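You operate a simulated robot arm through the tools that you are given. There is no shell and no other tool. Be economical: measure what you need, move in short steps, check, and stop when the job is done.

You run a simulated robot arm. Do the job below in one go: nothing can be reset, and whatever is moved stays where it is left.

TASK
Wipe off the rack tray's sticky patch and the wash bench's mud smear.
Fine: use the pink pad and put it back; pull the tray well out and slide it back in. Where these are worked on the way, their far stop is far enough and under half their travel is too little: rack tray. What is to be rubbed or washed off counts as gone when no trace of it is left.

The check looks at the end state, three seconds after you hand in, the way a careful person would. Anything else that was tipped, shoved, dropped, spilled or broken makes it a failure.

THE ROBOT
A 7-joint arm with a fingered hand on a trunk, on a base that drives. Base frame: it is fixed to the floor where the robot stands at the start and does not move with it; the origin is under the middle of the robot, x ahead of it, y to its left, z up. Readings come in m, rad, newtons and seconds.
With the tool pointing down near the work surface it reaches from about 0.34 to 0.72 m from the robot's upright axis, wherever it stands. Its first joint turns from -1.204 to 3.002 rad. Places, roughly: cane stick (36x4x4 cm) [1, 0.1, 1]; mud smear [-0.3, -0.7, 0.8]; rack tray [0.8, 0.1, 0.7]. Payload 3.4 kg.
The tool frame sits at the grasp point between the pads (the TCP): z along the fingers, y along the line on which they close. The tips reach 0.025 m beyond it. Largest opening 0.088 m; the body of the gripper starts 0.029 m behind the TCP. The gripper is a hand of 4 fingers: y runs from the thumb to the fingers, the wrist lies at [-0.013, -0.097, -0.162] in the tool frame.
Orientation is told as [roll, pitch, yaw] about the base's x, y, z axes, in that order, counted from this pose: with the fingers straight down and the wrist toward the robot, the tool's x, y and z point along [0, 1, 0], [1, 0, 0] and [0, 0, -1] of the base frame.

THE INTERFACE
- The arm moves only by the tool apply_moves. Its argument "plan" is one flat list of numbers, 6 for each row, row after row: the shift along the tool's x, y, z in m, then the turn, a rotation vector about the tool's x, y, z in rad. In form: [tx, ty, tz, rx, ry, rz, tx, ty, tz, rx, ry, rz, ...]. A call has 1 to 20 rows; each row is the pose to reach, as a shift and turn from the pose commanded when the call began, along the tool's axes at that moment. Rows are played at 5 a second. More than 0.05 m and 0.15 rad between two rows, and nothing of the call is played. A pose out of reach is approached as far as the arm can. The call stops where the force on the tool passes 50 N (or 10 N more than at its start, if that is more) or the arm is blocked; 0.2 s more then pass. In this call time passes only in rows, and 0.2 s behind the last. It gives the time, the measured TCP pose, the force on the tool (base axes), the opening and the grip force at its end, in the units of the frame above (readings bear some noise), with the torque about the TCP (base axes, N m) and any sound that the robot's microphone picked up.
- Cameras (640 x 400 px; columns grow to the right, rows downward): "scene" is now at [0.0852, -0.0744, 1.373]; the picture's right is [-0.85, -0.52, 0.00], its down [-0.39, 0.65, -0.65] and it looks along [0.34, -0.55, -0.76] (base axes); focal length 214 px, centre (320, 200). "wrist" rides on the gripper at [0.064, -0.083, -0.098] in the tool frame; the picture's right is [-0.62, 0.37, -0.69], its down [-0.71, -0.63, 0.30] and it looks along [-0.32, 0.68, 0.65] (tool axes); focal length 265 px, centre (320, 200). There is no depth. A picture from a camera that has moved, and an enlarged one, comes with that camera's place and axes in the base frame and with its lens. The place of the scene camera against the robot may be out by one fixed shift of up to 0.012 m in any direction.
- snapshot(camera): a new picture of that camera. It takes no simulated time.
- slide_trunk(by): slides the trunk up (or, below 0, down) by that many m; the arm and the scene camera ride with it, the base frame stays. It gives what a move gives, with no picture.
- steer(legs): drives the robot by 1 to 6 legs, each [ahead, left, turn to the left] in m, m and rad, along the robot's own axes; the way and the turn of a leg run together, so that a leg with both is an arc; at most 1.5 m and 3.142 rad a leg. The arm and the cameras ride along, it lands a little off, and it stops where it bumps. It gives what a move gives.
- finger_targets(index, middle, ring, thumb_bend, thumb_turn): sets how far each is bent, from 0 (flat) to 100 (curled in); at 30 the hand is open as for a grip, at 70 the pads meet at the TCP. One left out holds its place. A second passes; each finger stops where it meets its share of the squeeze, and holds until it gets a number again. It is the only way to open and close the hand. It gives what a move gives, with no picture; readings hold the bend of each and the force on the fingers (four entries, about 0 where the hand has none), thumb and palm. thumb_turn goes from beside the hand (0) to across from the fingers (100), as for a grip.
- pan_tilt(pan, tilt): turns the head with the scene camera to pan (to the left, within 1.501 rad either way) and tilt (down, from -0.506 to 1.204), counted from straight ahead of the robot. It gives what a move gives.
- enlarge(camera, box): a new picture of the part [left, top, right, bottom] of that camera's present view, enlarged. It takes no simulated time.
- finish_job(): hands the job in; it is judged then, once.

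Work in short steps. Places have to be worked out from the pictures, the camera data and where the tool is seen: move nearer, look again, correct. Check each grasp and each placing, and mend what went wrong. You have 120 turns and 78 pictures in all, those below and enlarged ones among them. Open the gripper and draw the arm clear of the work before you hand the job in, unless the task says otherwise; then end with one line.

The tools are called after "Call:" as a command line: name --argument value ..., lists and objects as JSON in quotes. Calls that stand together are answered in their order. apply_moves: Moves the arm, as the interface text tells. Its arguments: {"type":"object","properties":{"plan":{"type":"array"}},"required":["plan"]} The other tools are called the same way: slide_trunk (by) slides the trunk up or down; finger_targets (index, middle, ring, thumb_bend, thumb_turn) moves the fingers one by one; steer (legs) drives the base; pan_tilt (pan, tilt) turns the head that bears the scene camera; snapshot (camera) takes a picture; enlarge (camera, box) takes an enlarged picture of a part of a camera's view; finish_job () hands the job in.

At the start:

```text
t: 0.0
tool_pos: [0.3182, -0.4457, 1.0084]
tcp_rot: [0.0, -0.001, 0.0]
wrist_force: [0.3, -0.2, 0.2]
wrist_torque: [0.01, -0.01, 0.02]
width: 0.0877
grip_force: 0.1
shape: jaw
bend: [30.0, 30.0, 30.0, 30.0, 98.0]
finger forces: [0.1, 0.1, 0.1, 0.0, 0.1, 0.0]
trunk travel left (down, up): [-0.7, 0.14]
robot x, y, heading: [0.0003, -0.0003, 0.001]
head pan, tilt: [-1.026, 0.864]
```

scene: 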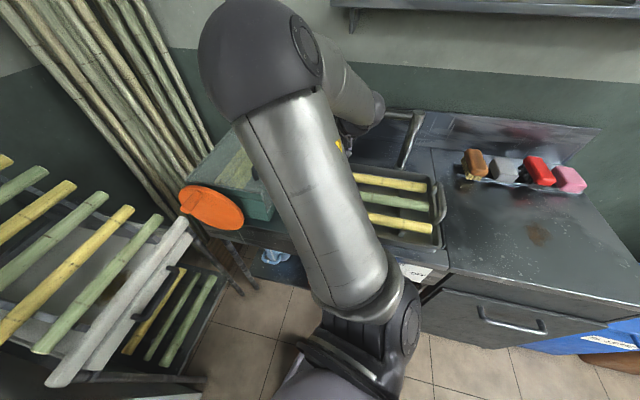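
wrist: 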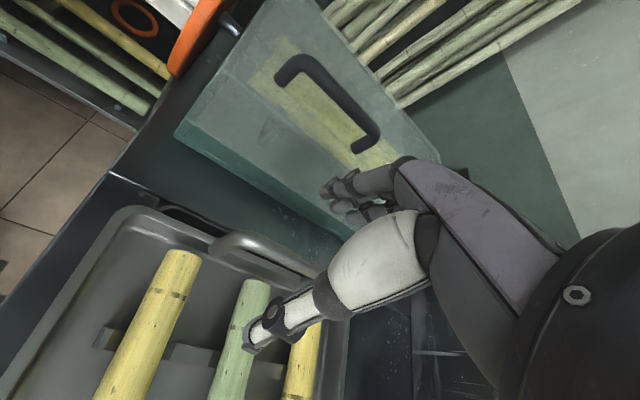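

The wash bench lies to the right with the pads and the smear; the rack is ahead. I turn the head to look at the rack.

Call:
pan_tilt --pan 0.0 --tilt 0.7

Call:
snapshot --camera "scene"

Call:
pan_tilt --pan -1.5 --tilt 0.8

Call:
snapshot --camera "scene"

```text
t: 1.3
tool_pos: [0.3192, -0.4466, 1.0089]
tcp_rot: [0.0, -0.001, 0.001]
wrist_force: [-0.6, 0.3, 0.1]
wrist_torque: [0.0, 0.01, 0.0]
width: 0.0877
grip_force: 0.1
shape: jaw
bend: [30.0, 30.0, 30.0, 30.0, 98.0]
finger forces: [0.0, 0.0, 0.0, 0.0, 0.0, 0.0]
trunk travel left (down, up): [-0.7, 0.14]
robot x, y, heading: [-0.0009, -0.001, -0.0]
head pan, tilt: [0.0, 0.7]
```

```text
75 pictures are left
camera scene: at [0.13, -0.0083, 1.3864], right [0.0, -1.0, 0.0], down [-0.64, 0.0, -0.76], along [0.76, 0.0, -0.64], focal length 214 px, centre (320, 200)
```

scene: 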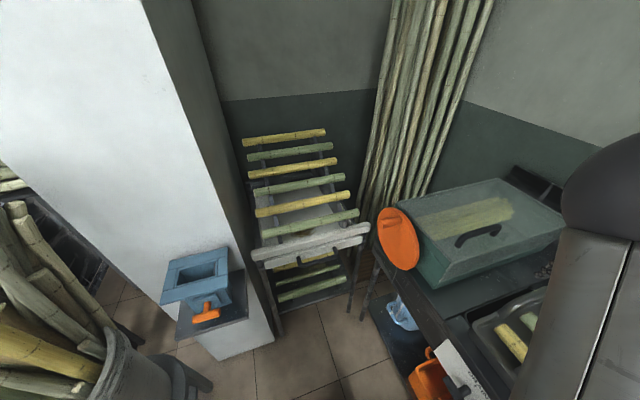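

```text
t: 2.9
tool_pos: [0.319, -0.4462, 1.0089]
tcp_rot: [-0.001, -0.001, 0.0]
wrist_force: [0.0, 0.1, -0.2]
wrist_torque: [-0.01, 0.0, -0.04]
width: 0.0875
grip_force: 0.1
shape: jaw
bend: [30.0, 30.0, 30.0, 30.0, 98.0]
finger forces: [0.0, 0.0, 0.1, 0.0, 0.0, 0.0]
trunk travel left (down, up): [-0.7, 0.14]
robot x, y, heading: [-0.0006, -0.0005, 0.0]
head pan, tilt: [-1.499, 0.799]
```

```text
74 pictures are left
camera scene: at [0.0509, -0.0887, 1.3782], right [-1.0, -0.07, 0.0], down [-0.05, 0.72, -0.7], along [0.05, -0.7, -0.72], focal length 214 px, centre (320, 200)
```

scene: 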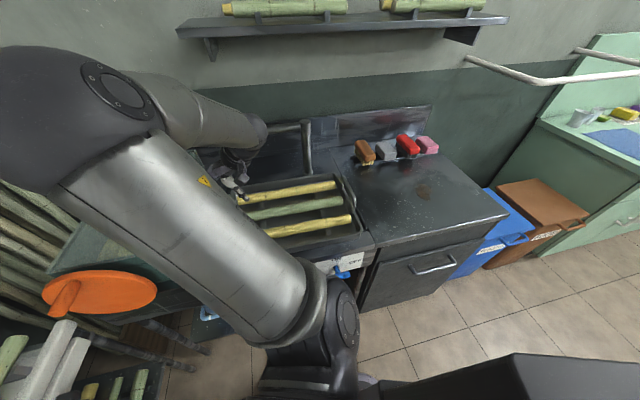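

I enlarge the bench part first, then the rack.

Call:
enlarge --camera "scene" --box '[330, 110, 520, 280]'

Call:
pan_tilt --pan 0.0 --tilt 0.8

Call:
enlarge --camera "scene" --box '[220, 90, 390, 300]'

```text
2.35 times, centred on (425, 195) of scene
camera zoom: at [0.0509, -0.0887, 1.3782], right [-1.0, -0.07, 0.0], down [-0.05, 0.72, -0.7], along [0.05, -0.7, -0.72], focal length 505 px, centre (73, 212)
```

zoom: 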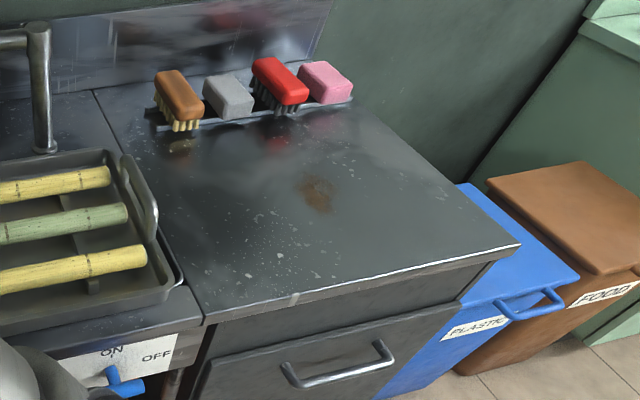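

```text
t: 4.5
tool_pos: [0.3192, -0.4464, 1.0086]
tcp_rot: [-0.001, -0.001, 0.001]
wrist_force: [-0.6, 0.2, -0.5]
wrist_torque: [-0.02, -0.01, 0.02]
width: 0.0876
grip_force: 0.1
shape: jaw
bend: [30.0, 30.0, 30.0, 30.0, 98.0]
finger forces: [0.0, 0.0, 0.0, 0.0, 0.0, 0.0]
trunk travel left (down, up): [-0.7, 0.14]
robot x, y, heading: [-0.0003, 0.0028, 0.002]
head pan, tilt: [0.0, 0.799]
```

```text
1.90 times, centred on (305, 195) of scene
camera zoom: at [0.1257, -0.0083, 1.3782], right [0.0, -1.0, 0.0], down [-0.72, 0.0, -0.7], along [0.7, 0.0, -0.72], focal length 408 px, centre (349, 210)
```

zoom: 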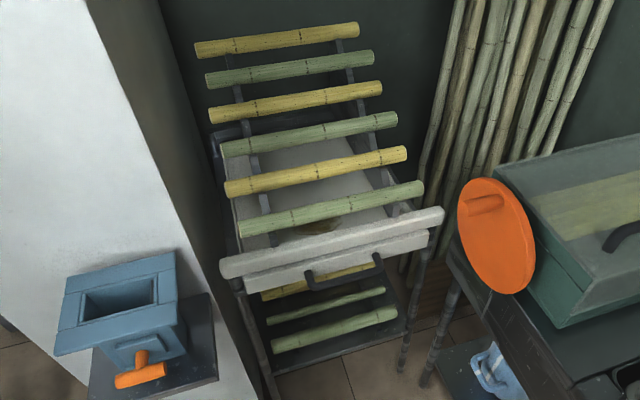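

The tray has a pale front with a dark bow handle, under the sticks. I take a closer look at the handle and the patch.

Call:
enlarge --camera "scene" --box '[260, 180, 350, 250]'

Call:
enlarge --camera "scene" --box '[320, 140, 640, 400]'

```text
5.71 times, centred on (305, 215) of scene
camera zoom: at [0.1257, -0.0083, 1.3782], right [0.0, -1.0, 0.0], down [-0.72, 0.0, -0.7], along [0.7, 0.0, -0.72], focal length 1226 px, centre (406, 114)
```

zoom: 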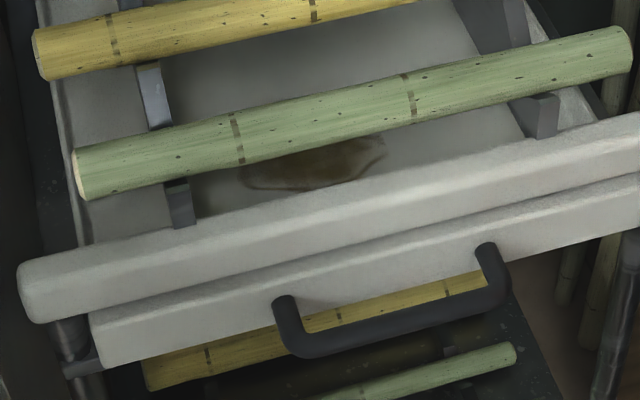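

```text
1.54 times, centred on (480, 270) of scene
camera zoom: at [0.1257, -0.0083, 1.3782], right [0.0, -1.0, 0.0], down [-0.72, 0.0, -0.7], along [0.7, 0.0, -0.72], focal length 330 px, centre (74, 92)
```

zoom: 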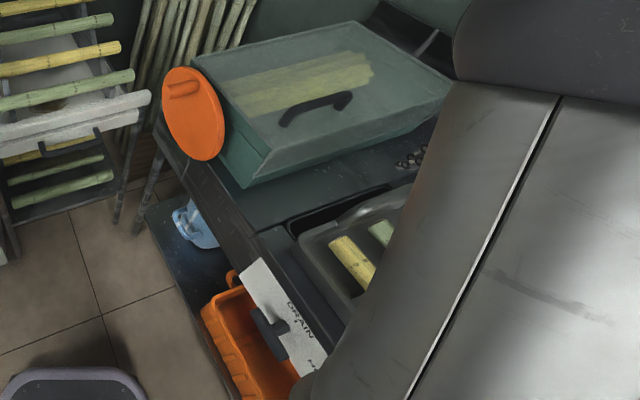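

Handle is about (0.6, 0, 0.7). I bring the tool in a high arc in front of the rack, turned about 0.29 rad to face it.

Call:
apply_moves --plan '[0.03, 0.01, -0.03, 0, 0, 0, 0.07, 0.025, -0.05, 0, 0, 0, 0.115, 0.04, -0.06, 0, 0, 0, 0.16, 0.05, -0.06, 0, 0, -0.05, 0.205, 0.06, -0.06, 0, 0, -0.1, 0.25, 0.065, -0.06, 0, 0, -0.15, 0.295, 0.07, -0.06, 0, 0, -0.2, 0.34, 0.075, -0.06, 0, 0, -0.25, 0.385, 0.08, -0.06, 0, 0, -0.29, 0.43, 0.09, -0.06, 0, 0, -0.29]'

Call:
snapshot --camera "wrist"

Call:
snapshot --camera "scene"

```text
t: 6.7
tool_pos: [0.4972, -0.0248, 1.0322]
tcp_rot: [0.011, -0.006, 0.283]
wrist_force: [0.3, 0.7, 0.6]
wrist_torque: [-0.02, 0.0, -0.03]
width: 0.0877
grip_force: 0.0
shape: jaw
bend: [30.0, 30.0, 30.0, 30.0, 98.0]
finger forces: [0.0, 0.0, 0.1, 0.0, 0.0, 0.1]
out of reach, approached as far as the arm can: row 5, 6, 7, 8, 9, 10
trunk travel left (down, up): [-0.7, 0.14]
robot x, y, heading: [-0.0016, -0.0006, 0.006]
head pan, tilt: [0.0, 0.799]
```

```text
69 pictures are left
camera wrist: at [0.3982, 0.0117, 1.1325], right [0.53, -0.5, 0.69], down [-0.41, -0.86, -0.32], along [0.75, -0.11, -0.65], focal length 265 px, centre (320, 200)
```

wrist: 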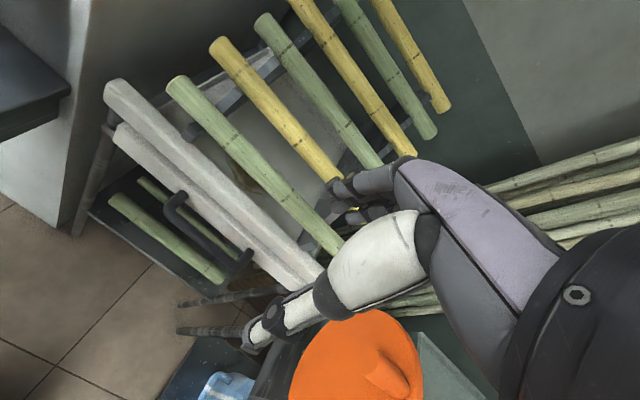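

```text
68 pictures are left
camera scene: at [0.1257, -0.0065, 1.3782], right [0.0, -1.0, 0.0], down [-0.72, 0.0, -0.7], along [0.7, 0.0, -0.72], focal length 214 px, centre (320, 200)
```

scene: 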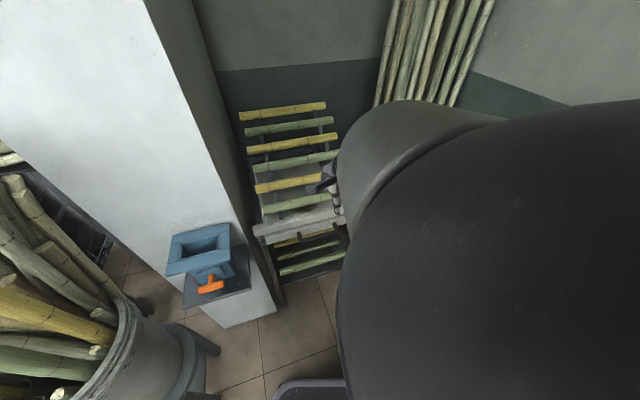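

Triangulated, the handle bar is at about (0.608, 0.00, 0.675), running at yaw 0.29. I lower the trunk so that the arm comes into reach.

Call:
slide_trunk --by -0.2

Call:
apply_moves --plan '[0, 0, 0, 0, 0, 0]'

```text
t: 8.8
tool_pos: [0.4941, -0.0259, 0.832]
tcp_rot: [0.015, -0.003, 0.288]
wrist_force: [-0.2, 1.0, -0.4]
wrist_torque: [0.02, -0.02, -0.01]
width: 0.0877
grip_force: 0.1
shape: jaw
bend: [30.0, 30.0, 30.0, 30.0, 98.0]
finger forces: [0.0, 0.0, 0.0, 0.0, 0.0, 0.0]
trunk travel left (down, up): [-0.5, 0.34]
robot x, y, heading: [0.0008, 0.0004, 0.002]
head pan, tilt: [0.0, 0.799]
```

```text
t: 9.2
tool_pos: [0.4956, -0.0254, 0.8329]
tcp_rot: [0.015, -0.004, 0.286]
wrist_force: [0.0, 0.5, -0.3]
wrist_torque: [0.02, -0.04, 0.02]
width: 0.088
grip_force: 0.2
shape: jaw
bend: [30.0, 30.0, 30.0, 30.0, 98.0]
finger forces: [0.1, 0.0, 0.0, 0.0, 0.1, 0.0]
trunk travel left (down, up): [-0.5, 0.34]
robot x, y, heading: [-0.0021, -0.0036, -0.002]
head pan, tilt: [0.0, 0.799]
```

The arm sat at its inner reach limit. I tilt the fingers forward a bit, come down to about 0.1 m above the handle, and half close the fingers so that they fit behind the bar.

Call:
apply_moves --plan '[0, 0.01, 0.01, -0.1, 0, 0, 0, 0.02, 0.02, -0.2, 0, 0, -0.003, 0.03, 0.035, -0.3, 0, 0, -0.005, 0.034, 0.05, -0.35, 0, 0]'

Call:
finger_targets --index 48 --middle 48 --ring 48

Call:
snapshot --camera "wrist"

Call:
snapshot --camera "scene"

```text
t: 10.2
tool_pos: [0.5297, -0.02, 0.7795]
tcp_rot: [0.0, -0.352, 0.29]
wrist_force: [0.4, 0.2, -0.1]
wrist_torque: [-0.01, -0.01, 0.0]
width: 0.0876
grip_force: 0.1
shape: jaw
bend: [30.0, 30.0, 30.0, 30.0, 98.0]
finger forces: [0.0, 0.1, 0.0, 0.1, 0.0, 0.0]
trunk travel left (down, up): [-0.5, 0.34]
robot x, y, heading: [-0.0007, -0.0019, 0.001]
head pan, tilt: [0.0, 0.799]
```

```text
t: 11.2
tool_pos: [0.5292, -0.0199, 0.7788]
tcp_rot: [0.0, -0.35, 0.291]
wrist_force: [-0.4, 1.2, -0.2]
wrist_torque: [0.02, -0.02, -0.03]
width: 0.0652
grip_force: 0.1
shape: fingers
bend: [48.0, 48.0, 48.0, 30.0, 98.0]
finger forces: [0.0, 0.0, 0.0, 0.0, 0.0, 0.0]
trunk travel left (down, up): [-0.5, 0.34]
robot x, y, heading: [0.0022, -0.0002, -0.001]
head pan, tilt: [0.0, 0.799]
```

```text
67 pictures are left
camera wrist: at [0.4033, 0.0094, 0.8453], right [0.28, -0.56, 0.78], down [-0.26, -0.82, -0.5], along [0.92, -0.06, -0.38], focal length 265 px, centre (320, 200)
```

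wrist: 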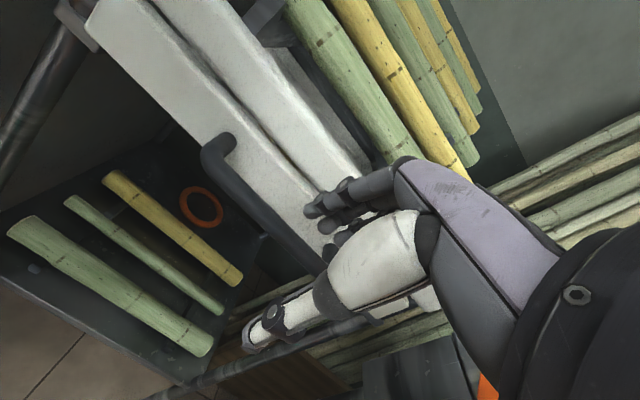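

```text
66 pictures are left
camera scene: at [0.1257, -0.0082, 1.1782], right [0.0, -1.0, 0.0], down [-0.72, 0.0, -0.7], along [0.7, 0.0, -0.72], focal length 214 px, centre (320, 200)
```

scene: 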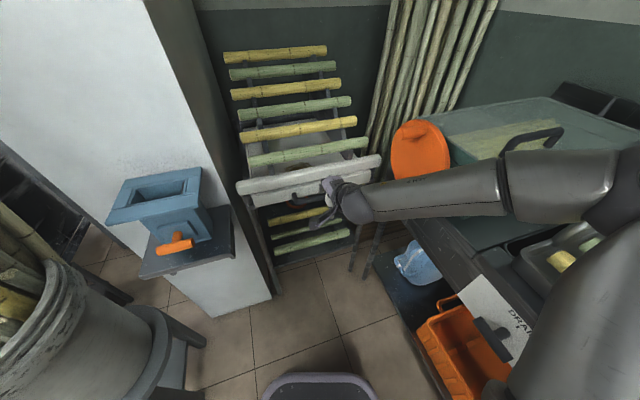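

I zoom in on the handle in both views to refine its height.

Call:
enlarge --camera "scene" --box '[230, 130, 390, 230]'

Call:
enlarge --camera "wrist" --box '[160, 80, 400, 300]'

```text
4.00 times, centred on (310, 180) of scene
camera zoom: at [0.1257, -0.0082, 1.1782], right [0.0, -1.0, 0.0], down [-0.72, 0.0, -0.7], along [0.7, 0.0, -0.72], focal length 858 px, centre (360, 280)
```

zoom: 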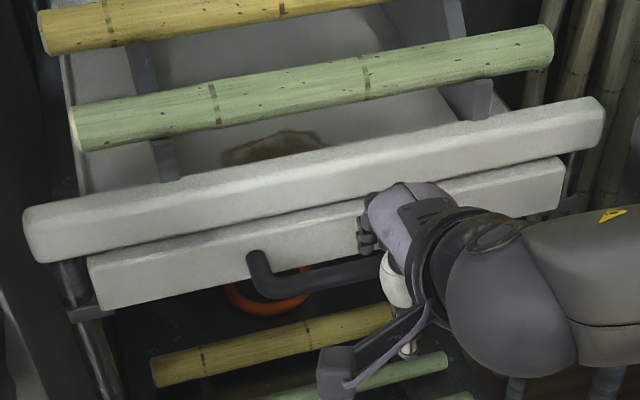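

```text
1.82 times, centred on (280, 190) of wrist
camera zoom: at [0.4033, 0.0094, 0.8453], right [0.28, -0.56, 0.78], down [-0.26, -0.82, -0.5], along [0.92, -0.06, -0.38], focal length 483 px, centre (393, 218)
```

zoom: 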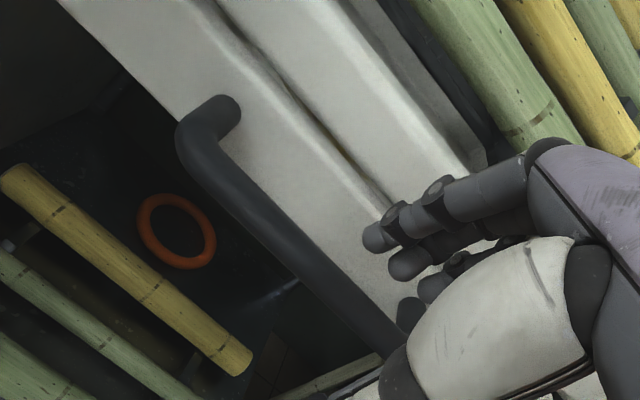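

The two scene views put the bar at about (0.577, -0.005, 0.72). I approach along the tool in a small step and look again.

Call:
apply_moves --plan '[0, 0.01, 0.01, 0, 0, 0, 0, 0.016, 0.03, 0, 0, 0]'

Call:
enlarge --camera "wrist" --box '[160, 80, 480, 300]'

Call:
enlarge --camera "scene" --box '[270, 150, 390, 230]'

```text
t: 11.8
tool_pos: [0.5533, -0.0124, 0.7565]
tcp_rot: [0.001, -0.347, 0.291]
wrist_force: [-0.6, 0.0, 0.0]
wrist_torque: [0.02, 0.03, 0.03]
width: 0.0654
grip_force: 0.1
shape: fingers
bend: [48.0, 48.0, 48.0, 30.0, 98.0]
finger forces: [0.1, 0.1, 0.1, 0.0, 0.0, 0.0]
trunk travel left (down, up): [-0.5, 0.34]
robot x, y, heading: [0.002, 0.001, -0.003]
head pan, tilt: [0.0, 0.799]
```

```text
1.82 times, centred on (320, 190) of wrist
camera zoom: at [0.4275, 0.0166, 0.8221], right [0.28, -0.56, 0.78], down [-0.26, -0.82, -0.5], along [0.92, -0.06, -0.38], focal length 483 px, centre (320, 218)
```

zoom: 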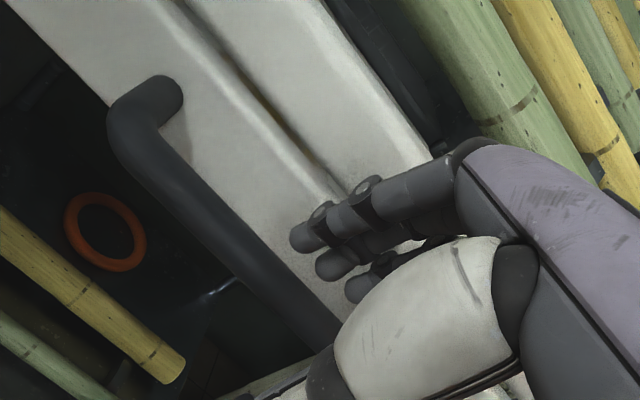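

```text
5.00 times, centred on (330, 190) of scene
camera zoom: at [0.1262, -0.0083, 1.1781], right [0.0, -1.0, 0.0], down [-0.72, 0.0, -0.7], along [0.7, 0.0, -0.72], focal length 1072 px, centre (270, 250)
```

zoom: 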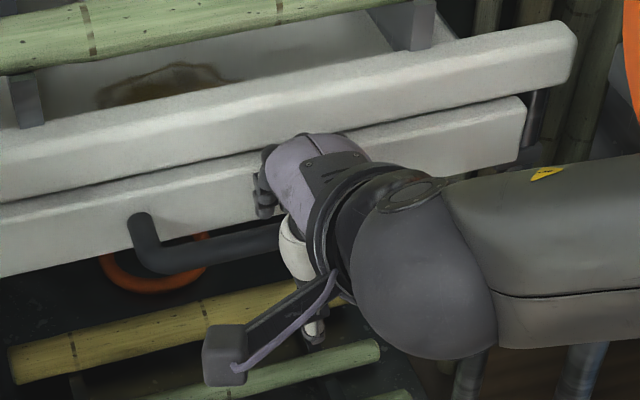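

Bar estimate holds (z≈0.72); it lies about 4 cm ahead along the fingers, slightly toward the fingers' side. I go in along the tool axis.

Call:
apply_moves --plan '[0, 0, 0.01, 0, 0, 0, 0, 0, 0.02, 0, 0, 0, 0, 0, 0.03, 0, 0, 0, 0, 0, 0.04, 0, 0, 0]'

Call:
enlarge --camera "wrist" --box '[160, 80, 480, 300]'

Call:
enlarge --camera "scene" --box '[270, 150, 390, 230]'

```text
t: 12.8
tool_pos: [0.5666, -0.0087, 0.7185]
tcp_rot: [0.0, -0.35, 0.29]
wrist_force: [0.9, 0.2, 1.0]
wrist_torque: [-0.03, -0.02, 0.0]
width: 0.0666
grip_force: 0.5
shape: fingers
bend: [47.0, 48.0, 48.0, 30.0, 98.0]
finger forces: [0.8, 0.0, 0.0, 0.0, 0.0, 0.0]
trunk travel left (down, up): [-0.5, 0.34]
robot x, y, heading: [0.0006, 0.0003, 0.002]
head pan, tilt: [0.0, 0.799]
```

```text
1.82 times, centred on (320, 190) of wrist
camera zoom: at [0.4409, 0.0211, 0.7847], right [0.28, -0.56, 0.78], down [-0.26, -0.82, -0.5], along [0.92, -0.06, -0.38], focal length 483 px, centre (320, 218)
```

zoom: 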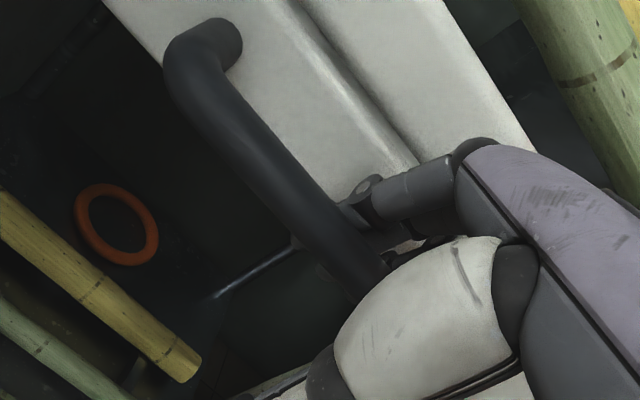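

```text
5.00 times, centred on (330, 190) of scene
camera zoom: at [0.1259, -0.0082, 1.1781], right [0.0, -1.0, 0.0], down [-0.72, 0.0, -0.7], along [0.7, 0.0, -0.72], focal length 1072 px, centre (270, 250)
```

zoom: 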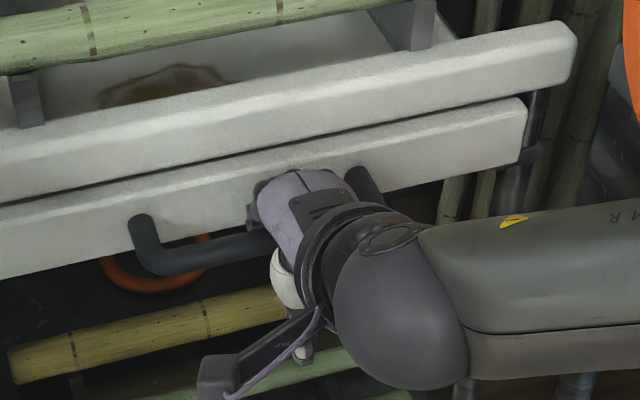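

The fingers are behind the bar, the thumb in front. I close the hand on it.

Call:
finger_targets --index 65 --middle 65 --ring 65 --thumb_bend 60

```text
t: 13.8
tool_pos: [0.5676, -0.0068, 0.7189]
tcp_rot: [-0.001, -0.351, 0.291]
wrist_force: [0.6, -0.2, -0.3]
wrist_torque: [-0.02, 0.04, 0.01]
width: 0.0151
grip_force: 0.8
shape: fingers
bend: [65.0, 65.0, 65.0, 60.0, 98.0]
finger forces: [0.3, 0.1, 0.0, 0.0, 0.1, 0.1]
trunk travel left (down, up): [-0.5, 0.34]
robot x, y, heading: [-0.0017, -0.0018, 0.001]
head pan, tilt: [0.0, 0.799]
```

The hand is closed round the bar (1.5 cm). I pull 0.1 m straight out.

Call:
apply_moves --plan '[0, -0.019, -0.007, 0, 0, 0, 0, -0.0376, -0.0137, 0, 0, 0, 0, -0.0564, -0.0206, 0, 0, 0, 0, -0.0752, -0.0274, 0, 0, 0, 0, -0.094, -0.0343, 0, 0, 0]'

Call:
snapshot --camera "scene"

```text
t: 15.1
tool_pos: [0.4691, -0.0361, 0.719]
tcp_rot: [0.0, -0.35, 0.292]
wrist_force: [0.7, 0.4, 0.6]
wrist_torque: [0.02, -0.04, 0.01]
width: 0.0154
grip_force: 0.6
shape: fingers
bend: [64.0, 65.0, 65.0, 60.0, 98.0]
finger forces: [0.7, 0.0, 0.0, 0.0, 0.0, 0.0]
trunk travel left (down, up): [-0.5, 0.34]
robot x, y, heading: [0.0049, 0.0032, 0.0]
head pan, tilt: [0.0, 0.799]
```

```text
59 pictures are left
camera scene: at [0.1256, -0.0083, 1.1782], right [0.0, -1.0, 0.0], down [-0.72, 0.0, -0.7], along [0.7, 0.0, -0.72], focal length 214 px, centre (320, 200)
```

scene: 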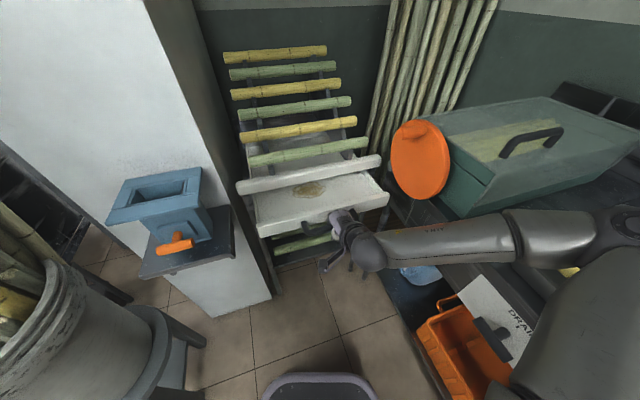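

The tray slides out and the patch is showing. I pull on by another 0.1 m.

Call:
apply_moves --plan '[0, -0.019, -0.007, 0, 0, 0, 0, -0.0376, -0.0137, 0, 0, 0, 0, -0.0564, -0.0206, 0, 0, 0, 0, -0.0752, -0.0274, 0, 0, 0, 0, -0.094, -0.0343, 0, 0, 0]'

Call:
enlarge --camera "scene" --box '[200, 80, 440, 300]'

```text
t: 16.2
tool_pos: [0.4279, -0.0519, 0.7123]
tcp_rot: [0.0, -0.349, 0.29]
wrist_force: [-0.2, 0.2, 0.4]
wrist_torque: [-0.02, -0.01, 0.0]
width: 0.0156
grip_force: 0.5
shape: fingers
bend: [64.0, 65.0, 65.0, 60.0, 98.0]
finger forces: [1.0, 0.0, 0.0, 0.0, 0.0, 0.1]
out of reach, approached as far as the arm can: row 3, 4, 5
trunk travel left (down, up): [-0.5, 0.34]
robot x, y, heading: [0.0015, 0.0019, -0.001]
head pan, tilt: [0.0, 0.799]
```

```text
1.82 times, centred on (320, 190) of scene
camera zoom: at [0.1257, -0.0081, 1.1782], right [0.0, -1.0, 0.0], down [-0.72, 0.0, -0.7], along [0.7, 0.0, -0.72], focal length 390 px, centre (320, 218)
```

zoom: 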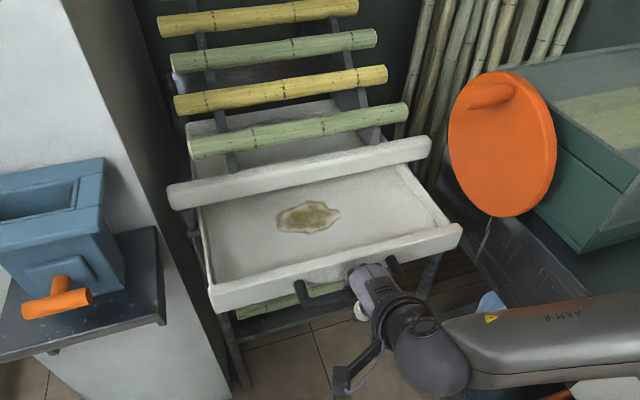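

The arm is at its inner limit; the tray is about 0.145 m out. I back the base off by 0.1 m along the pull direction, still holding the handle.

Call:
steer --legs '[[-0.096, -0.029, 0]]'

Call:
enlarge --camera "scene" --box '[200, 60, 440, 280]'

```text
t: 17.4
tool_pos: [0.3294, -0.0808, 0.7123]
tcp_rot: [0.0, -0.351, 0.29]
wrist_force: [1.2, 0.6, -0.5]
wrist_torque: [0.01, 0.03, 0.02]
width: 0.0148
grip_force: 0.0
shape: fingers
bend: [65.0, 65.0, 65.0, 60.0, 98.0]
finger forces: [0.1, 0.1, 0.0, 0.0, 0.1, 0.1]
trunk travel left (down, up): [-0.5, 0.34]
robot x, y, heading: [-0.0958, -0.0282, 0.003]
head pan, tilt: [0.0, 0.799]
```

```text
1.82 times, centred on (320, 170) of scene
camera zoom: at [0.0274, -0.0374, 1.1783], right [0.0, -1.0, 0.0], down [-0.72, 0.0, -0.7], along [0.7, 0.0, -0.72], focal length 390 px, centre (320, 254)
```

zoom: 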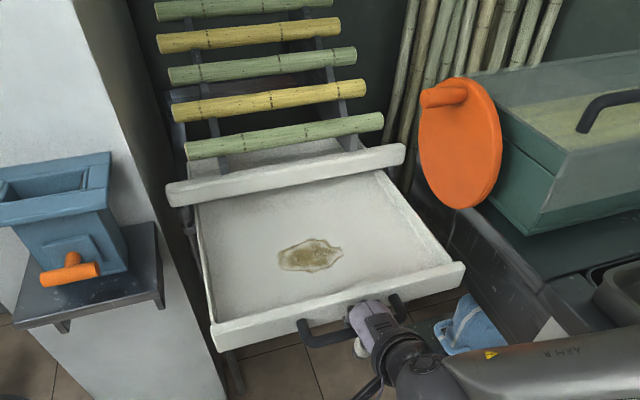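

About 0.245 m out with no stop felt. I back off a bit more to be safely past half the travel.

Call:
steer --legs '[[-0.067, -0.02, 0]]'

Call:
enlarge --camera "scene" --box '[200, 60, 440, 280]'

```text
t: 18.4
tool_pos: [0.283, -0.0978, 0.7142]
tcp_rot: [-0.005, -0.362, 0.287]
wrist_force: [19.1, 9.5, -5.8]
wrist_torque: [-0.09, 0.35, 0.17]
width: 0.0281
grip_force: 10.0
shape: fingers
bend: [50.0, 64.0, 60.0, 60.0, 98.0]
finger forces: [10.6, 1.5, 7.2, 0.0, 0.0, 0.0]
trunk travel left (down, up): [-0.5, 0.34]
robot x, y, heading: [-0.1518, -0.0461, 0.007]
head pan, tilt: [0.0, 0.799]
stopped in leg 1: the force on the tool passed its limit at 58 N (the readings are from after the stop); the commanded pose is now the measured one
```

```text
1.82 times, centred on (320, 170) of scene
camera zoom: at [-0.0232, -0.0519, 1.1776], right [0.0, -1.0, 0.0], down [-0.72, 0.0, -0.69], along [0.69, 0.0, -0.72], focal length 390 px, centre (320, 254)
```

zoom: 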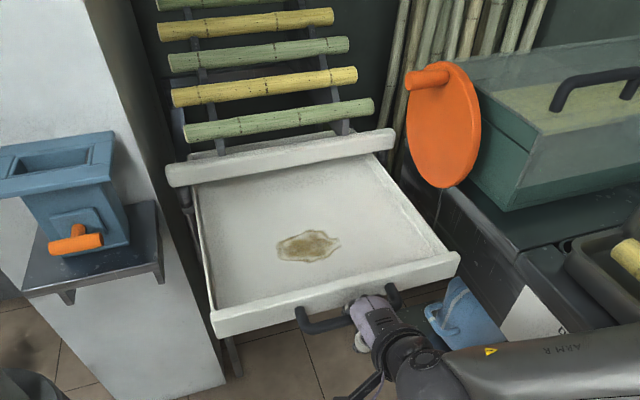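

The tray hit its far stop, out about 0.29 m, and the sticks are still in place. I ease forward a little, open the hand, and draw back along the fingers.

Call:
apply_moves --plan '[0, 0.01, 0.004, 0, 0, 0]'

Call:
finger_targets --index 45 --middle 45 --ring 45 --thumb_bend 30

Call:
apply_moves --plan '[0, 0, -0.02, 0, 0, 0, 0, 0, -0.04, 0, 0, 0, 0, 0, -0.06, 0, 0, 0, 0, 0, -0.08, 0, 0, 0, 0, 0, -0.1, 0, 0, 0]'

Call:
snapshot --camera "scene"

```text
t: 18.9
tool_pos: [0.2905, -0.0949, 0.7142]
tcp_rot: [-0.003, -0.363, 0.288]
wrist_force: [1.0, 0.8, -0.5]
wrist_torque: [-0.01, -0.03, 0.02]
width: 0.0203
grip_force: 0.4
shape: fingers
bend: [59.0, 65.0, 65.0, 60.0, 98.0]
finger forces: [1.5, 0.0, 0.1, 0.0, 0.0, 0.0]
trunk travel left (down, up): [-0.5, 0.34]
robot x, y, heading: [-0.1527, -0.0425, -0.001]
head pan, tilt: [0.0, 0.799]
```

```text
t: 19.9
tool_pos: [0.2903, -0.0941, 0.7148]
tcp_rot: [-0.004, -0.362, 0.286]
wrist_force: [-1.4, 0.0, -0.6]
wrist_torque: [-0.02, 0.01, -0.01]
width: 0.0686
grip_force: 1.1
shape: fingers
bend: [45.0, 46.0, 45.0, 30.0, 98.0]
finger forces: [0.0, 1.2, 0.0, 0.0, 0.0, 0.1]
trunk travel left (down, up): [-0.5, 0.34]
robot x, y, heading: [-0.1503, -0.0439, -0.0]
head pan, tilt: [0.0, 0.799]
```

```text
t: 21.1
tool_pos: [0.2761, -0.0998, 0.8134]
tcp_rot: [-0.005, -0.362, 0.288]
wrist_force: [-0.1, 0.3, -0.5]
wrist_torque: [0.02, -0.01, 0.0]
width: 0.0682
grip_force: 0.1
shape: fingers
bend: [45.0, 45.0, 45.0, 30.0, 98.0]
finger forces: [0.1, 0.0, 0.1, 0.0, 0.0, 0.0]
out of reach, approached as far as the arm can: row 2, 3, 4, 5
trunk travel left (down, up): [-0.5, 0.34]
robot x, y, heading: [-0.1546, -0.0436, 0.002]
head pan, tilt: [0.0, 0.799]
```

```text
55 pictures are left
camera scene: at [-0.0277, -0.0536, 1.1782], right [0.0, -1.0, 0.0], down [-0.72, 0.0, -0.7], along [0.7, 0.0, -0.72], focal length 214 px, centre (320, 200)
```

scene: 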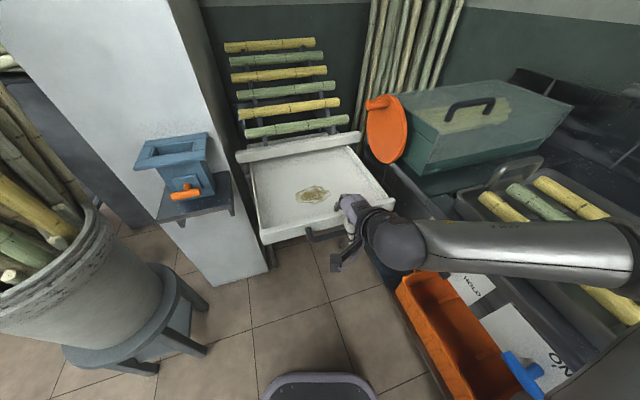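

The hand is clear. I raise the trunk, and look down at the right to see how near the base can get to the bench.

Call:
slide_trunk --by 0.25

Call:
pan_tilt --pan -1.5 --tilt 1.2

Call:
snapshot --camera "scene"

```text
t: 23.6
tool_pos: [0.276, -0.1003, 1.0635]
tcp_rot: [-0.004, -0.363, 0.289]
wrist_force: [0.0, -0.3, -0.3]
wrist_torque: [0.01, -0.02, -0.03]
width: 0.0687
grip_force: 0.1
shape: fingers
bend: [45.0, 45.0, 45.0, 30.0, 98.0]
finger forces: [0.0, 0.1, 0.1, 0.0, 0.0, 0.1]
trunk travel left (down, up): [-0.75, 0.09]
robot x, y, heading: [-0.1498, -0.0474, 0.002]
head pan, tilt: [0.0, 0.799]
```

```text
t: 25.2
tool_pos: [0.2753, -0.1001, 1.0642]
tcp_rot: [-0.005, -0.362, 0.288]
wrist_force: [0.6, -0.9, -0.7]
wrist_torque: [0.03, 0.01, 0.0]
width: 0.0684
grip_force: 0.0
shape: fingers
bend: [45.0, 45.0, 45.0, 30.0, 98.0]
finger forces: [0.0, 0.1, 0.0, 0.0, 0.1, 0.0]
trunk travel left (down, up): [-0.75, 0.09]
robot x, y, heading: [-0.1548, -0.0443, -0.001]
head pan, tilt: [-1.499, 1.201]
```

```text
54 pictures are left
camera scene: at [-0.104, -0.1095, 1.4004], right [-1.0, -0.07, 0.0], down [-0.07, 0.93, -0.36], along [0.03, -0.36, -0.93], focal length 214 px, centre (320, 200)
```

scene: 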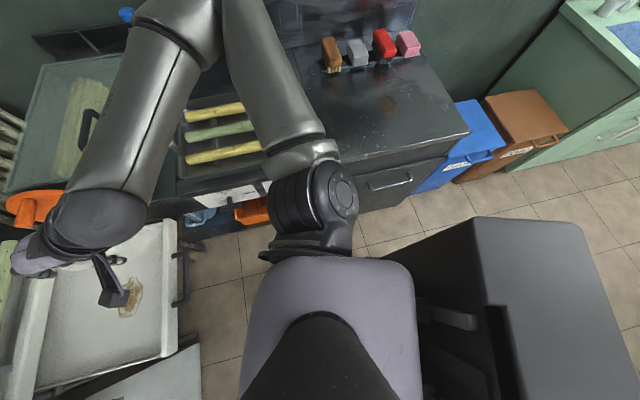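

The whole room is turned about 0.29 rad from my frame; a dark cabinet stands behind me at x≈-0.7. I turn the base to line up with the bench, then drive back 0.2 and right 0.13.

Call:
steer --legs '[[0, 0, 0.29], [-0.2, 0, 0], [0, -0.12, 0]]'

Call:
snapshot --camera "scene"

```text
t: 28.6
tool_pos: [0.1162, -0.1509, 1.0637]
tcp_rot: [-0.003, -0.362, 0.571]
wrist_force: [-0.9, 0.3, -0.1]
wrist_torque: [0.02, 0.01, 0.02]
width: 0.0685
grip_force: 0.0
shape: fingers
bend: [45.0, 45.0, 45.0, 30.0, 98.0]
finger forces: [0.0, 0.0, 0.0, 0.0, 0.0, 0.0]
trunk travel left (down, up): [-0.75, 0.09]
robot x, y, heading: [-0.3096, -0.2188, 0.285]
head pan, tilt: [-1.499, 1.201]
```

```text
53 pictures are left
camera scene: at [-0.2479, -0.2646, 1.4004], right [-0.94, -0.35, 0.0], down [-0.33, 0.87, -0.36], along [0.13, -0.34, -0.93], focal length 214 px, centre (320, 200)
```

scene: 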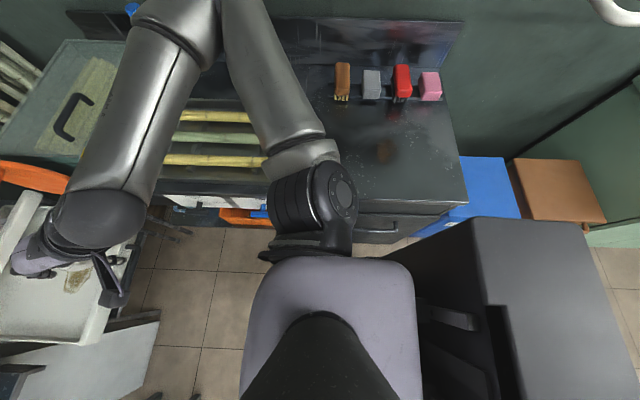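

The dark box is part of my own robot (it moved along). The pad is at about (-0.385, -1.03), the smear at (-0.31, -0.735). I first untilt the hand and extend a bit before swinging the arm to the right.

Call:
apply_moves --plan '[-0.022, 0.024, 0.009, 0.12, 0, 0, -0.045, 0.048, 0.018, 0.24, 0, 0, -0.067, 0.072, 0.027, 0.362, 0, 0]'

```text
t: 29.4
tool_pos: [0.2175, -0.1636, 1.0644]
tcp_rot: [-0.004, 0.0, 0.57]
wrist_force: [0.6, 0.4, 0.1]
wrist_torque: [0.0, -0.02, 0.01]
width: 0.0686
grip_force: 0.0
shape: fingers
bend: [45.0, 45.0, 45.0, 30.0, 98.0]
finger forces: [0.1, 0.1, 0.0, 0.0, 0.0, 0.0]
trunk travel left (down, up): [-0.75, 0.09]
robot x, y, heading: [-0.3102, -0.2162, 0.282]
head pan, tilt: [-1.499, 1.201]
```

I raise the trunk by 0.08 for margin over the faucet, then swing the arm on an arc to the right toward the bench.

Call:
slide_trunk --by 0.08

Call:
apply_moves --plan '[-0.0424, -0.0241, 0, 0, 0, 0.109, -0.0824, -0.052, 0, 0, 0, 0.218, -0.1197, -0.0834, 0, 0, 0, 0.327, -0.1539, -0.118, 0, 0, 0, 0.436, -0.1847, -0.1558, 0, 0, 0, 0.545, -0.2122, -0.1962, 0, 0, 0, 0.654, -0.2356, -0.2389, 0, 0, 0, 0.763, -0.2551, -0.2836, 0, 0, 0, 0.872, -0.2703, -0.33, 0, 0, 0, 0.981, -0.2813, -0.3774, 0, 0, 0, 1.09, -0.2878, -0.4257, 0, 0, 0, 1.199, -0.2899, -0.4744, 0, 0, 0, 1.308, -0.2875, -0.5232, 0, 0, 0, 1.417, -0.2806, -0.5714, 0, 0, 0, 1.526, -0.2693, -0.6188, 0, 0, 0, 1.635, -0.2537, -0.6651, 0, 0, 0, 1.744, -0.234, -0.7096, 0, 0, 0, 1.853]'

Call:
snapshot --camera "wrist"

Call:
snapshot --camera "scene"

```text
t: 30.6
tool_pos: [0.217, -0.1647, 1.1468]
tcp_rot: [-0.003, 0.0, 0.569]
wrist_force: [-0.2, -0.4, 0.0]
wrist_torque: [-0.05, 0.01, 0.0]
width: 0.0682
grip_force: 0.1
shape: fingers
bend: [45.0, 45.0, 45.0, 30.0, 98.0]
finger forces: [0.0, 0.1, 0.1, 0.0, 0.0, 0.1]
trunk travel left (down, up): [-0.83, 0.01]
robot x, y, heading: [-0.3108, -0.2148, 0.283]
head pan, tilt: [-1.499, 1.201]
```

```text
t: 34.2
tool_pos: [-0.2436, -0.8061, 1.1445]
tcp_rot: [0.003, -0.004, -1.282]
wrist_force: [-0.5, 0.0, -0.1]
wrist_torque: [-0.03, 0.0, 0.01]
width: 0.0686
grip_force: 0.0
shape: fingers
bend: [45.0, 45.0, 45.0, 30.0, 98.0]
finger forces: [0.1, 0.0, 0.0, 0.0, 0.1, 0.1]
out of reach, approached as far as the arm can: row 14, 15, 16, 17
trunk travel left (down, up): [-0.83, 0.01]
robot x, y, heading: [-0.3134, -0.2156, 0.288]
head pan, tilt: [-1.499, 1.201]
```

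```text
52 pictures are left
camera wrist: at [-0.2064, -0.709, 1.2447], right [-0.49, -0.53, 0.69], down [-0.86, 0.4, -0.31], along [-0.12, -0.75, -0.65], focal length 265 px, centre (320, 200)
```

wrist: 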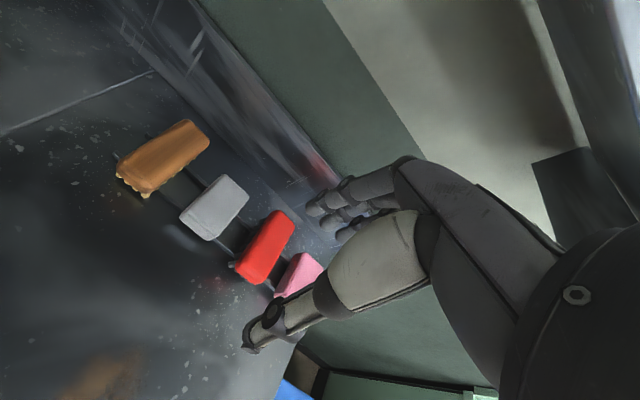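

```text
51 pictures are left
camera scene: at [-0.2496, -0.2647, 1.4805], right [-0.94, -0.35, 0.0], down [-0.32, 0.87, -0.36], along [0.13, -0.34, -0.93], focal length 214 px, centre (320, 200)
```

scene: 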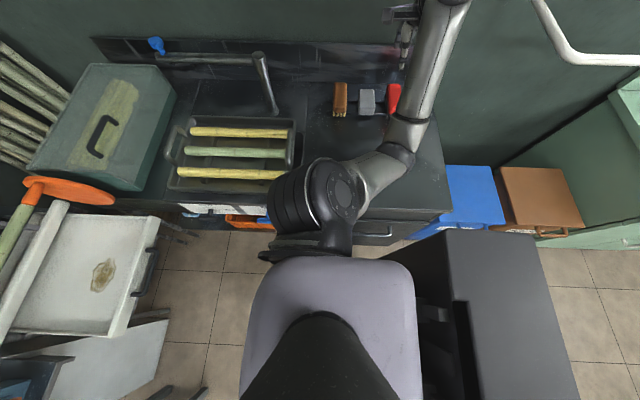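

The pad is at about (-0.38, -1.02). I take an enlarged view for its size and the spacing around it.

Call:
enlarge --camera "wrist" --box '[100, 100, 360, 320]'

Call:
enlarge --camera "scene" --box '[320, 70, 470, 200]'

```text
1.82 times, centred on (230, 210) of wrist
camera zoom: at [-0.2064, -0.709, 1.2447], right [-0.49, -0.53, 0.69], down [-0.86, 0.4, -0.31], along [-0.12, -0.75, -0.65], focal length 483 px, centre (484, 182)
```

zoom: 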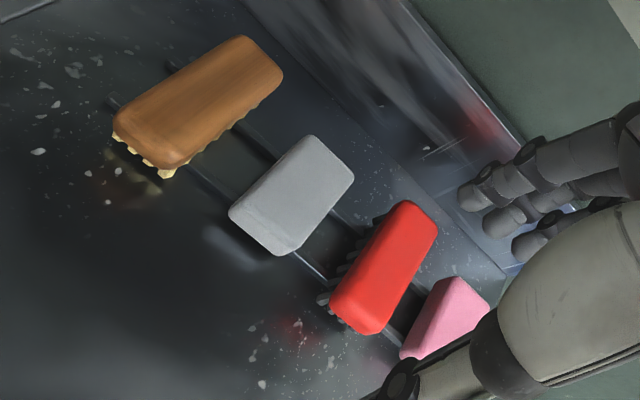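

```text
3.08 times, centred on (395, 135) of scene
camera zoom: at [-0.2496, -0.2647, 1.4805], right [-0.94, -0.35, 0.0], down [-0.32, 0.87, -0.36], along [0.13, -0.34, -0.93], focal length 660 px, centre (89, 400)
```

zoom: 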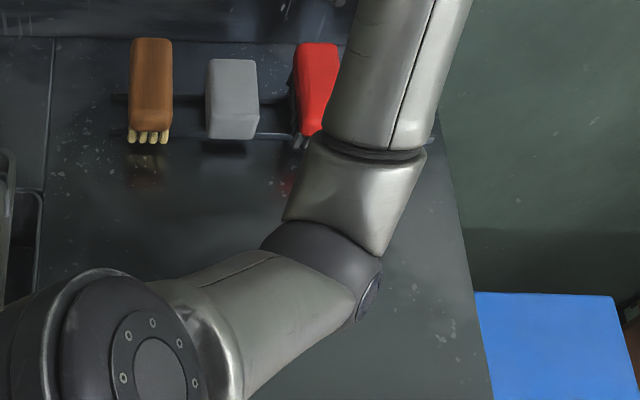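

The column and torso hide the base; the pad lies about 0.81 m from my axis. I lower the trunk 0.2 m and test how far the arm can reach towards the pad from here.

Call:
slide_trunk --by -0.2

Call:
apply_moves --plan '[-0.034, 0.03, 0, 0, 0, 0, -0.068, 0.06, 0, 0, 0, 0, -0.1, 0.088, 0, 0, 0, 0, -0.134, 0.118, 0, 0, 0, 0, -0.165, 0.145, 0, 0, 0, 0, -0.189, 0.169, 0, 0, 0, 0]'

Call:
snapshot --camera "scene"

Call:
snapshot --camera "wrist"

```text
t: 36.3
tool_pos: [-0.2426, -0.8073, 0.9445]
tcp_rot: [0.002, -0.002, -1.284]
wrist_force: [-0.4, -0.7, 0.2]
wrist_torque: [-0.02, 0.02, 0.0]
width: 0.0683
grip_force: 0.0
shape: fingers
bend: [45.0, 45.0, 45.0, 30.0, 98.0]
finger forces: [0.0, 0.0, 0.0, 0.1, 0.0, 0.1]
trunk travel left (down, up): [-0.63, 0.21]
robot x, y, heading: [-0.3117, -0.218, 0.279]
head pan, tilt: [-1.499, 1.201]
```

```text
t: 37.7
tool_pos: [-0.3475, -0.9741, 0.9465]
tcp_rot: [0.0, -0.007, -1.282]
wrist_force: [0.0, 0.4, 0.0]
wrist_torque: [0.0, 0.0, 0.01]
width: 0.0688
grip_force: 0.1
shape: fingers
bend: [45.0, 45.0, 45.0, 30.0, 98.0]
finger forces: [0.1, 0.1, 0.0, 0.0, 0.0, 0.2]
out of reach, approached as far as the arm can: row 5, 6
trunk travel left (down, up): [-0.63, 0.21]
robot x, y, heading: [-0.3101, -0.2176, 0.292]
head pan, tilt: [-1.499, 1.201]
```

```text
48 pictures are left
camera scene: at [-0.2479, -0.2639, 1.2804], right [-0.94, -0.35, 0.0], down [-0.33, 0.87, -0.36], along [0.13, -0.34, -0.93], focal length 214 px, centre (320, 200)
```

scene: 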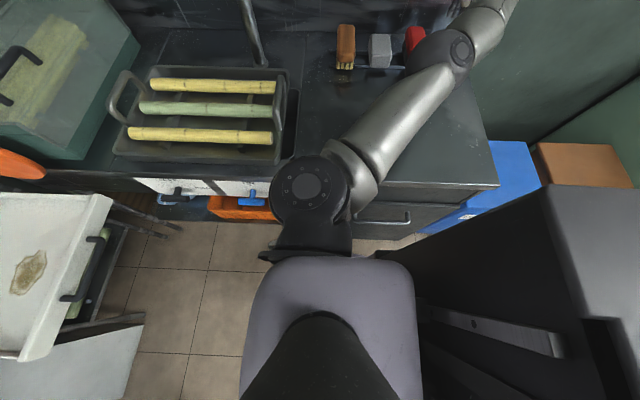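

```text
47 pictures are left
camera wrist: at [-0.3092, -0.8753, 1.0462], right [-0.49, -0.52, 0.7], down [-0.86, 0.4, -0.31], along [-0.12, -0.75, -0.65], focal length 265 px, centre (320, 200)
```

wrist: 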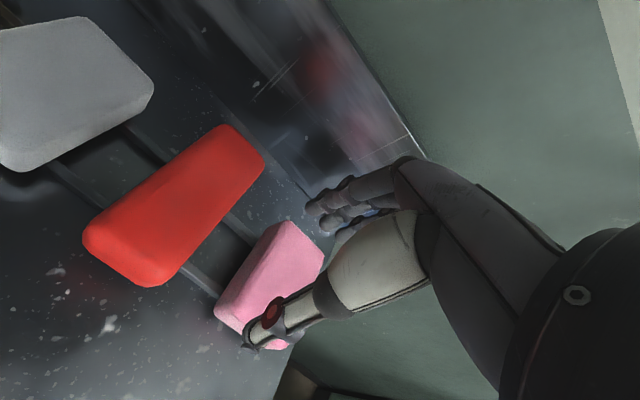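

The arm reaches r≈0.757; I need to stand nearer. I pull the hand back 0.12 m, then look towards the rear right before driving.

Call:
apply_moves --plan '[0, -0.04, -0.01, 0, 0, 0, 0, -0.08, -0.02, 0, 0, 0, 0, -0.12, -0.03, 0, 0, 0, 0, -0.16, -0.03, 0, 0, 0]'

Call:
pan_tilt --pan -1.5 --tilt 0.6

Call:
snapshot --camera "scene"

Call:
pan_tilt --pan 1.5 --tilt 0.9

Call:
snapshot --camera "scene"

```text
t: 38.7
tool_pos: [-0.3536, -0.8369, 0.9631]
tcp_rot: [0.001, -0.004, -1.285]
wrist_force: [0.9, 0.3, -0.2]
wrist_torque: [0.04, 0.02, 0.02]
width: 0.0689
grip_force: 0.0
shape: fingers
bend: [45.0, 45.0, 45.0, 30.0, 98.0]
finger forces: [0.0, 0.0, 0.0, 0.0, 0.0, 0.1]
out of reach, approached as far as the arm can: row 3, 4
trunk travel left (down, up): [-0.63, 0.21]
robot x, y, heading: [-0.3167, -0.2187, 0.288]
head pan, tilt: [-1.499, 1.201]
```

```text
t: 39.7
tool_pos: [-0.3543, -0.8382, 0.9639]
tcp_rot: [0.0, -0.003, -1.285]
wrist_force: [-0.4, -0.4, 0.4]
wrist_torque: [-0.03, 0.04, 0.01]
width: 0.0687
grip_force: 0.0
shape: fingers
bend: [45.0, 45.0, 45.0, 30.0, 98.0]
finger forces: [0.1, 0.1, 0.0, 0.0, 0.0, 0.0]
trunk travel left (down, up): [-0.63, 0.21]
robot x, y, heading: [-0.31, -0.219, 0.28]
head pan, tilt: [-1.499, 0.6]
```

```text
46 pictures are left
camera scene: at [-0.237, -0.2945, 1.325], right [-0.94, -0.35, 0.0], down [-0.2, 0.53, -0.82], along [0.29, -0.77, -0.57], focal length 214 px, centre (320, 200)
```

scene: 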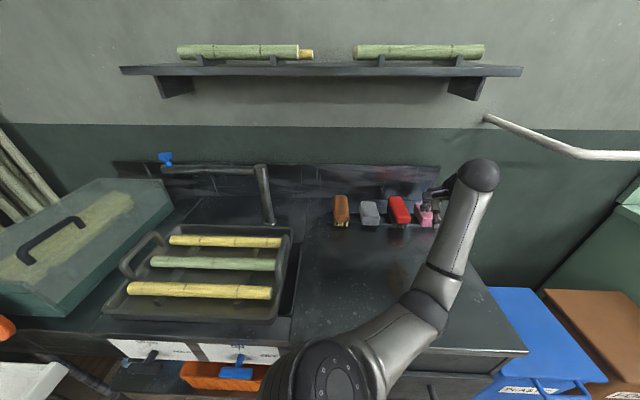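

```text
t: 42.3
tool_pos: [-0.354, -0.8376, 0.9634]
tcp_rot: [0.0, -0.004, -1.283]
wrist_force: [-0.1, 0.4, -0.3]
wrist_torque: [-0.03, 0.01, 0.0]
width: 0.0688
grip_force: 0.0
shape: fingers
bend: [45.0, 45.0, 45.0, 30.0, 98.0]
finger forces: [0.0, 0.1, 0.0, 0.1, 0.0, 0.0]
trunk travel left (down, up): [-0.63, 0.21]
robot x, y, heading: [-0.3107, -0.2151, 0.284]
head pan, tilt: [1.499, 0.901]
```

```text
45 pictures are left
camera scene: at [-0.2837, -0.1379, 1.3003], right [0.98, 0.21, 0.0], down [0.17, -0.77, -0.62], along [-0.13, 0.61, -0.78], focal length 214 px, centre (320, 200)
```

scene: 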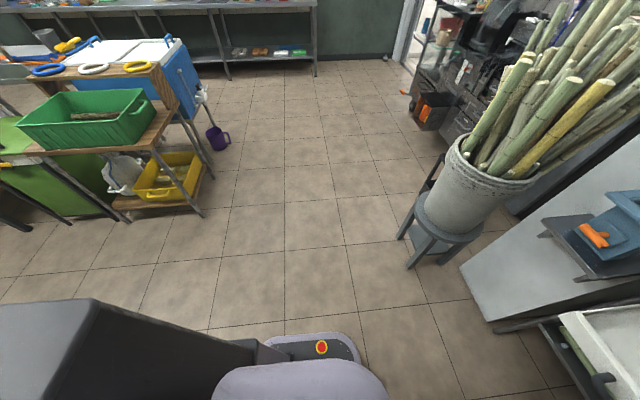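

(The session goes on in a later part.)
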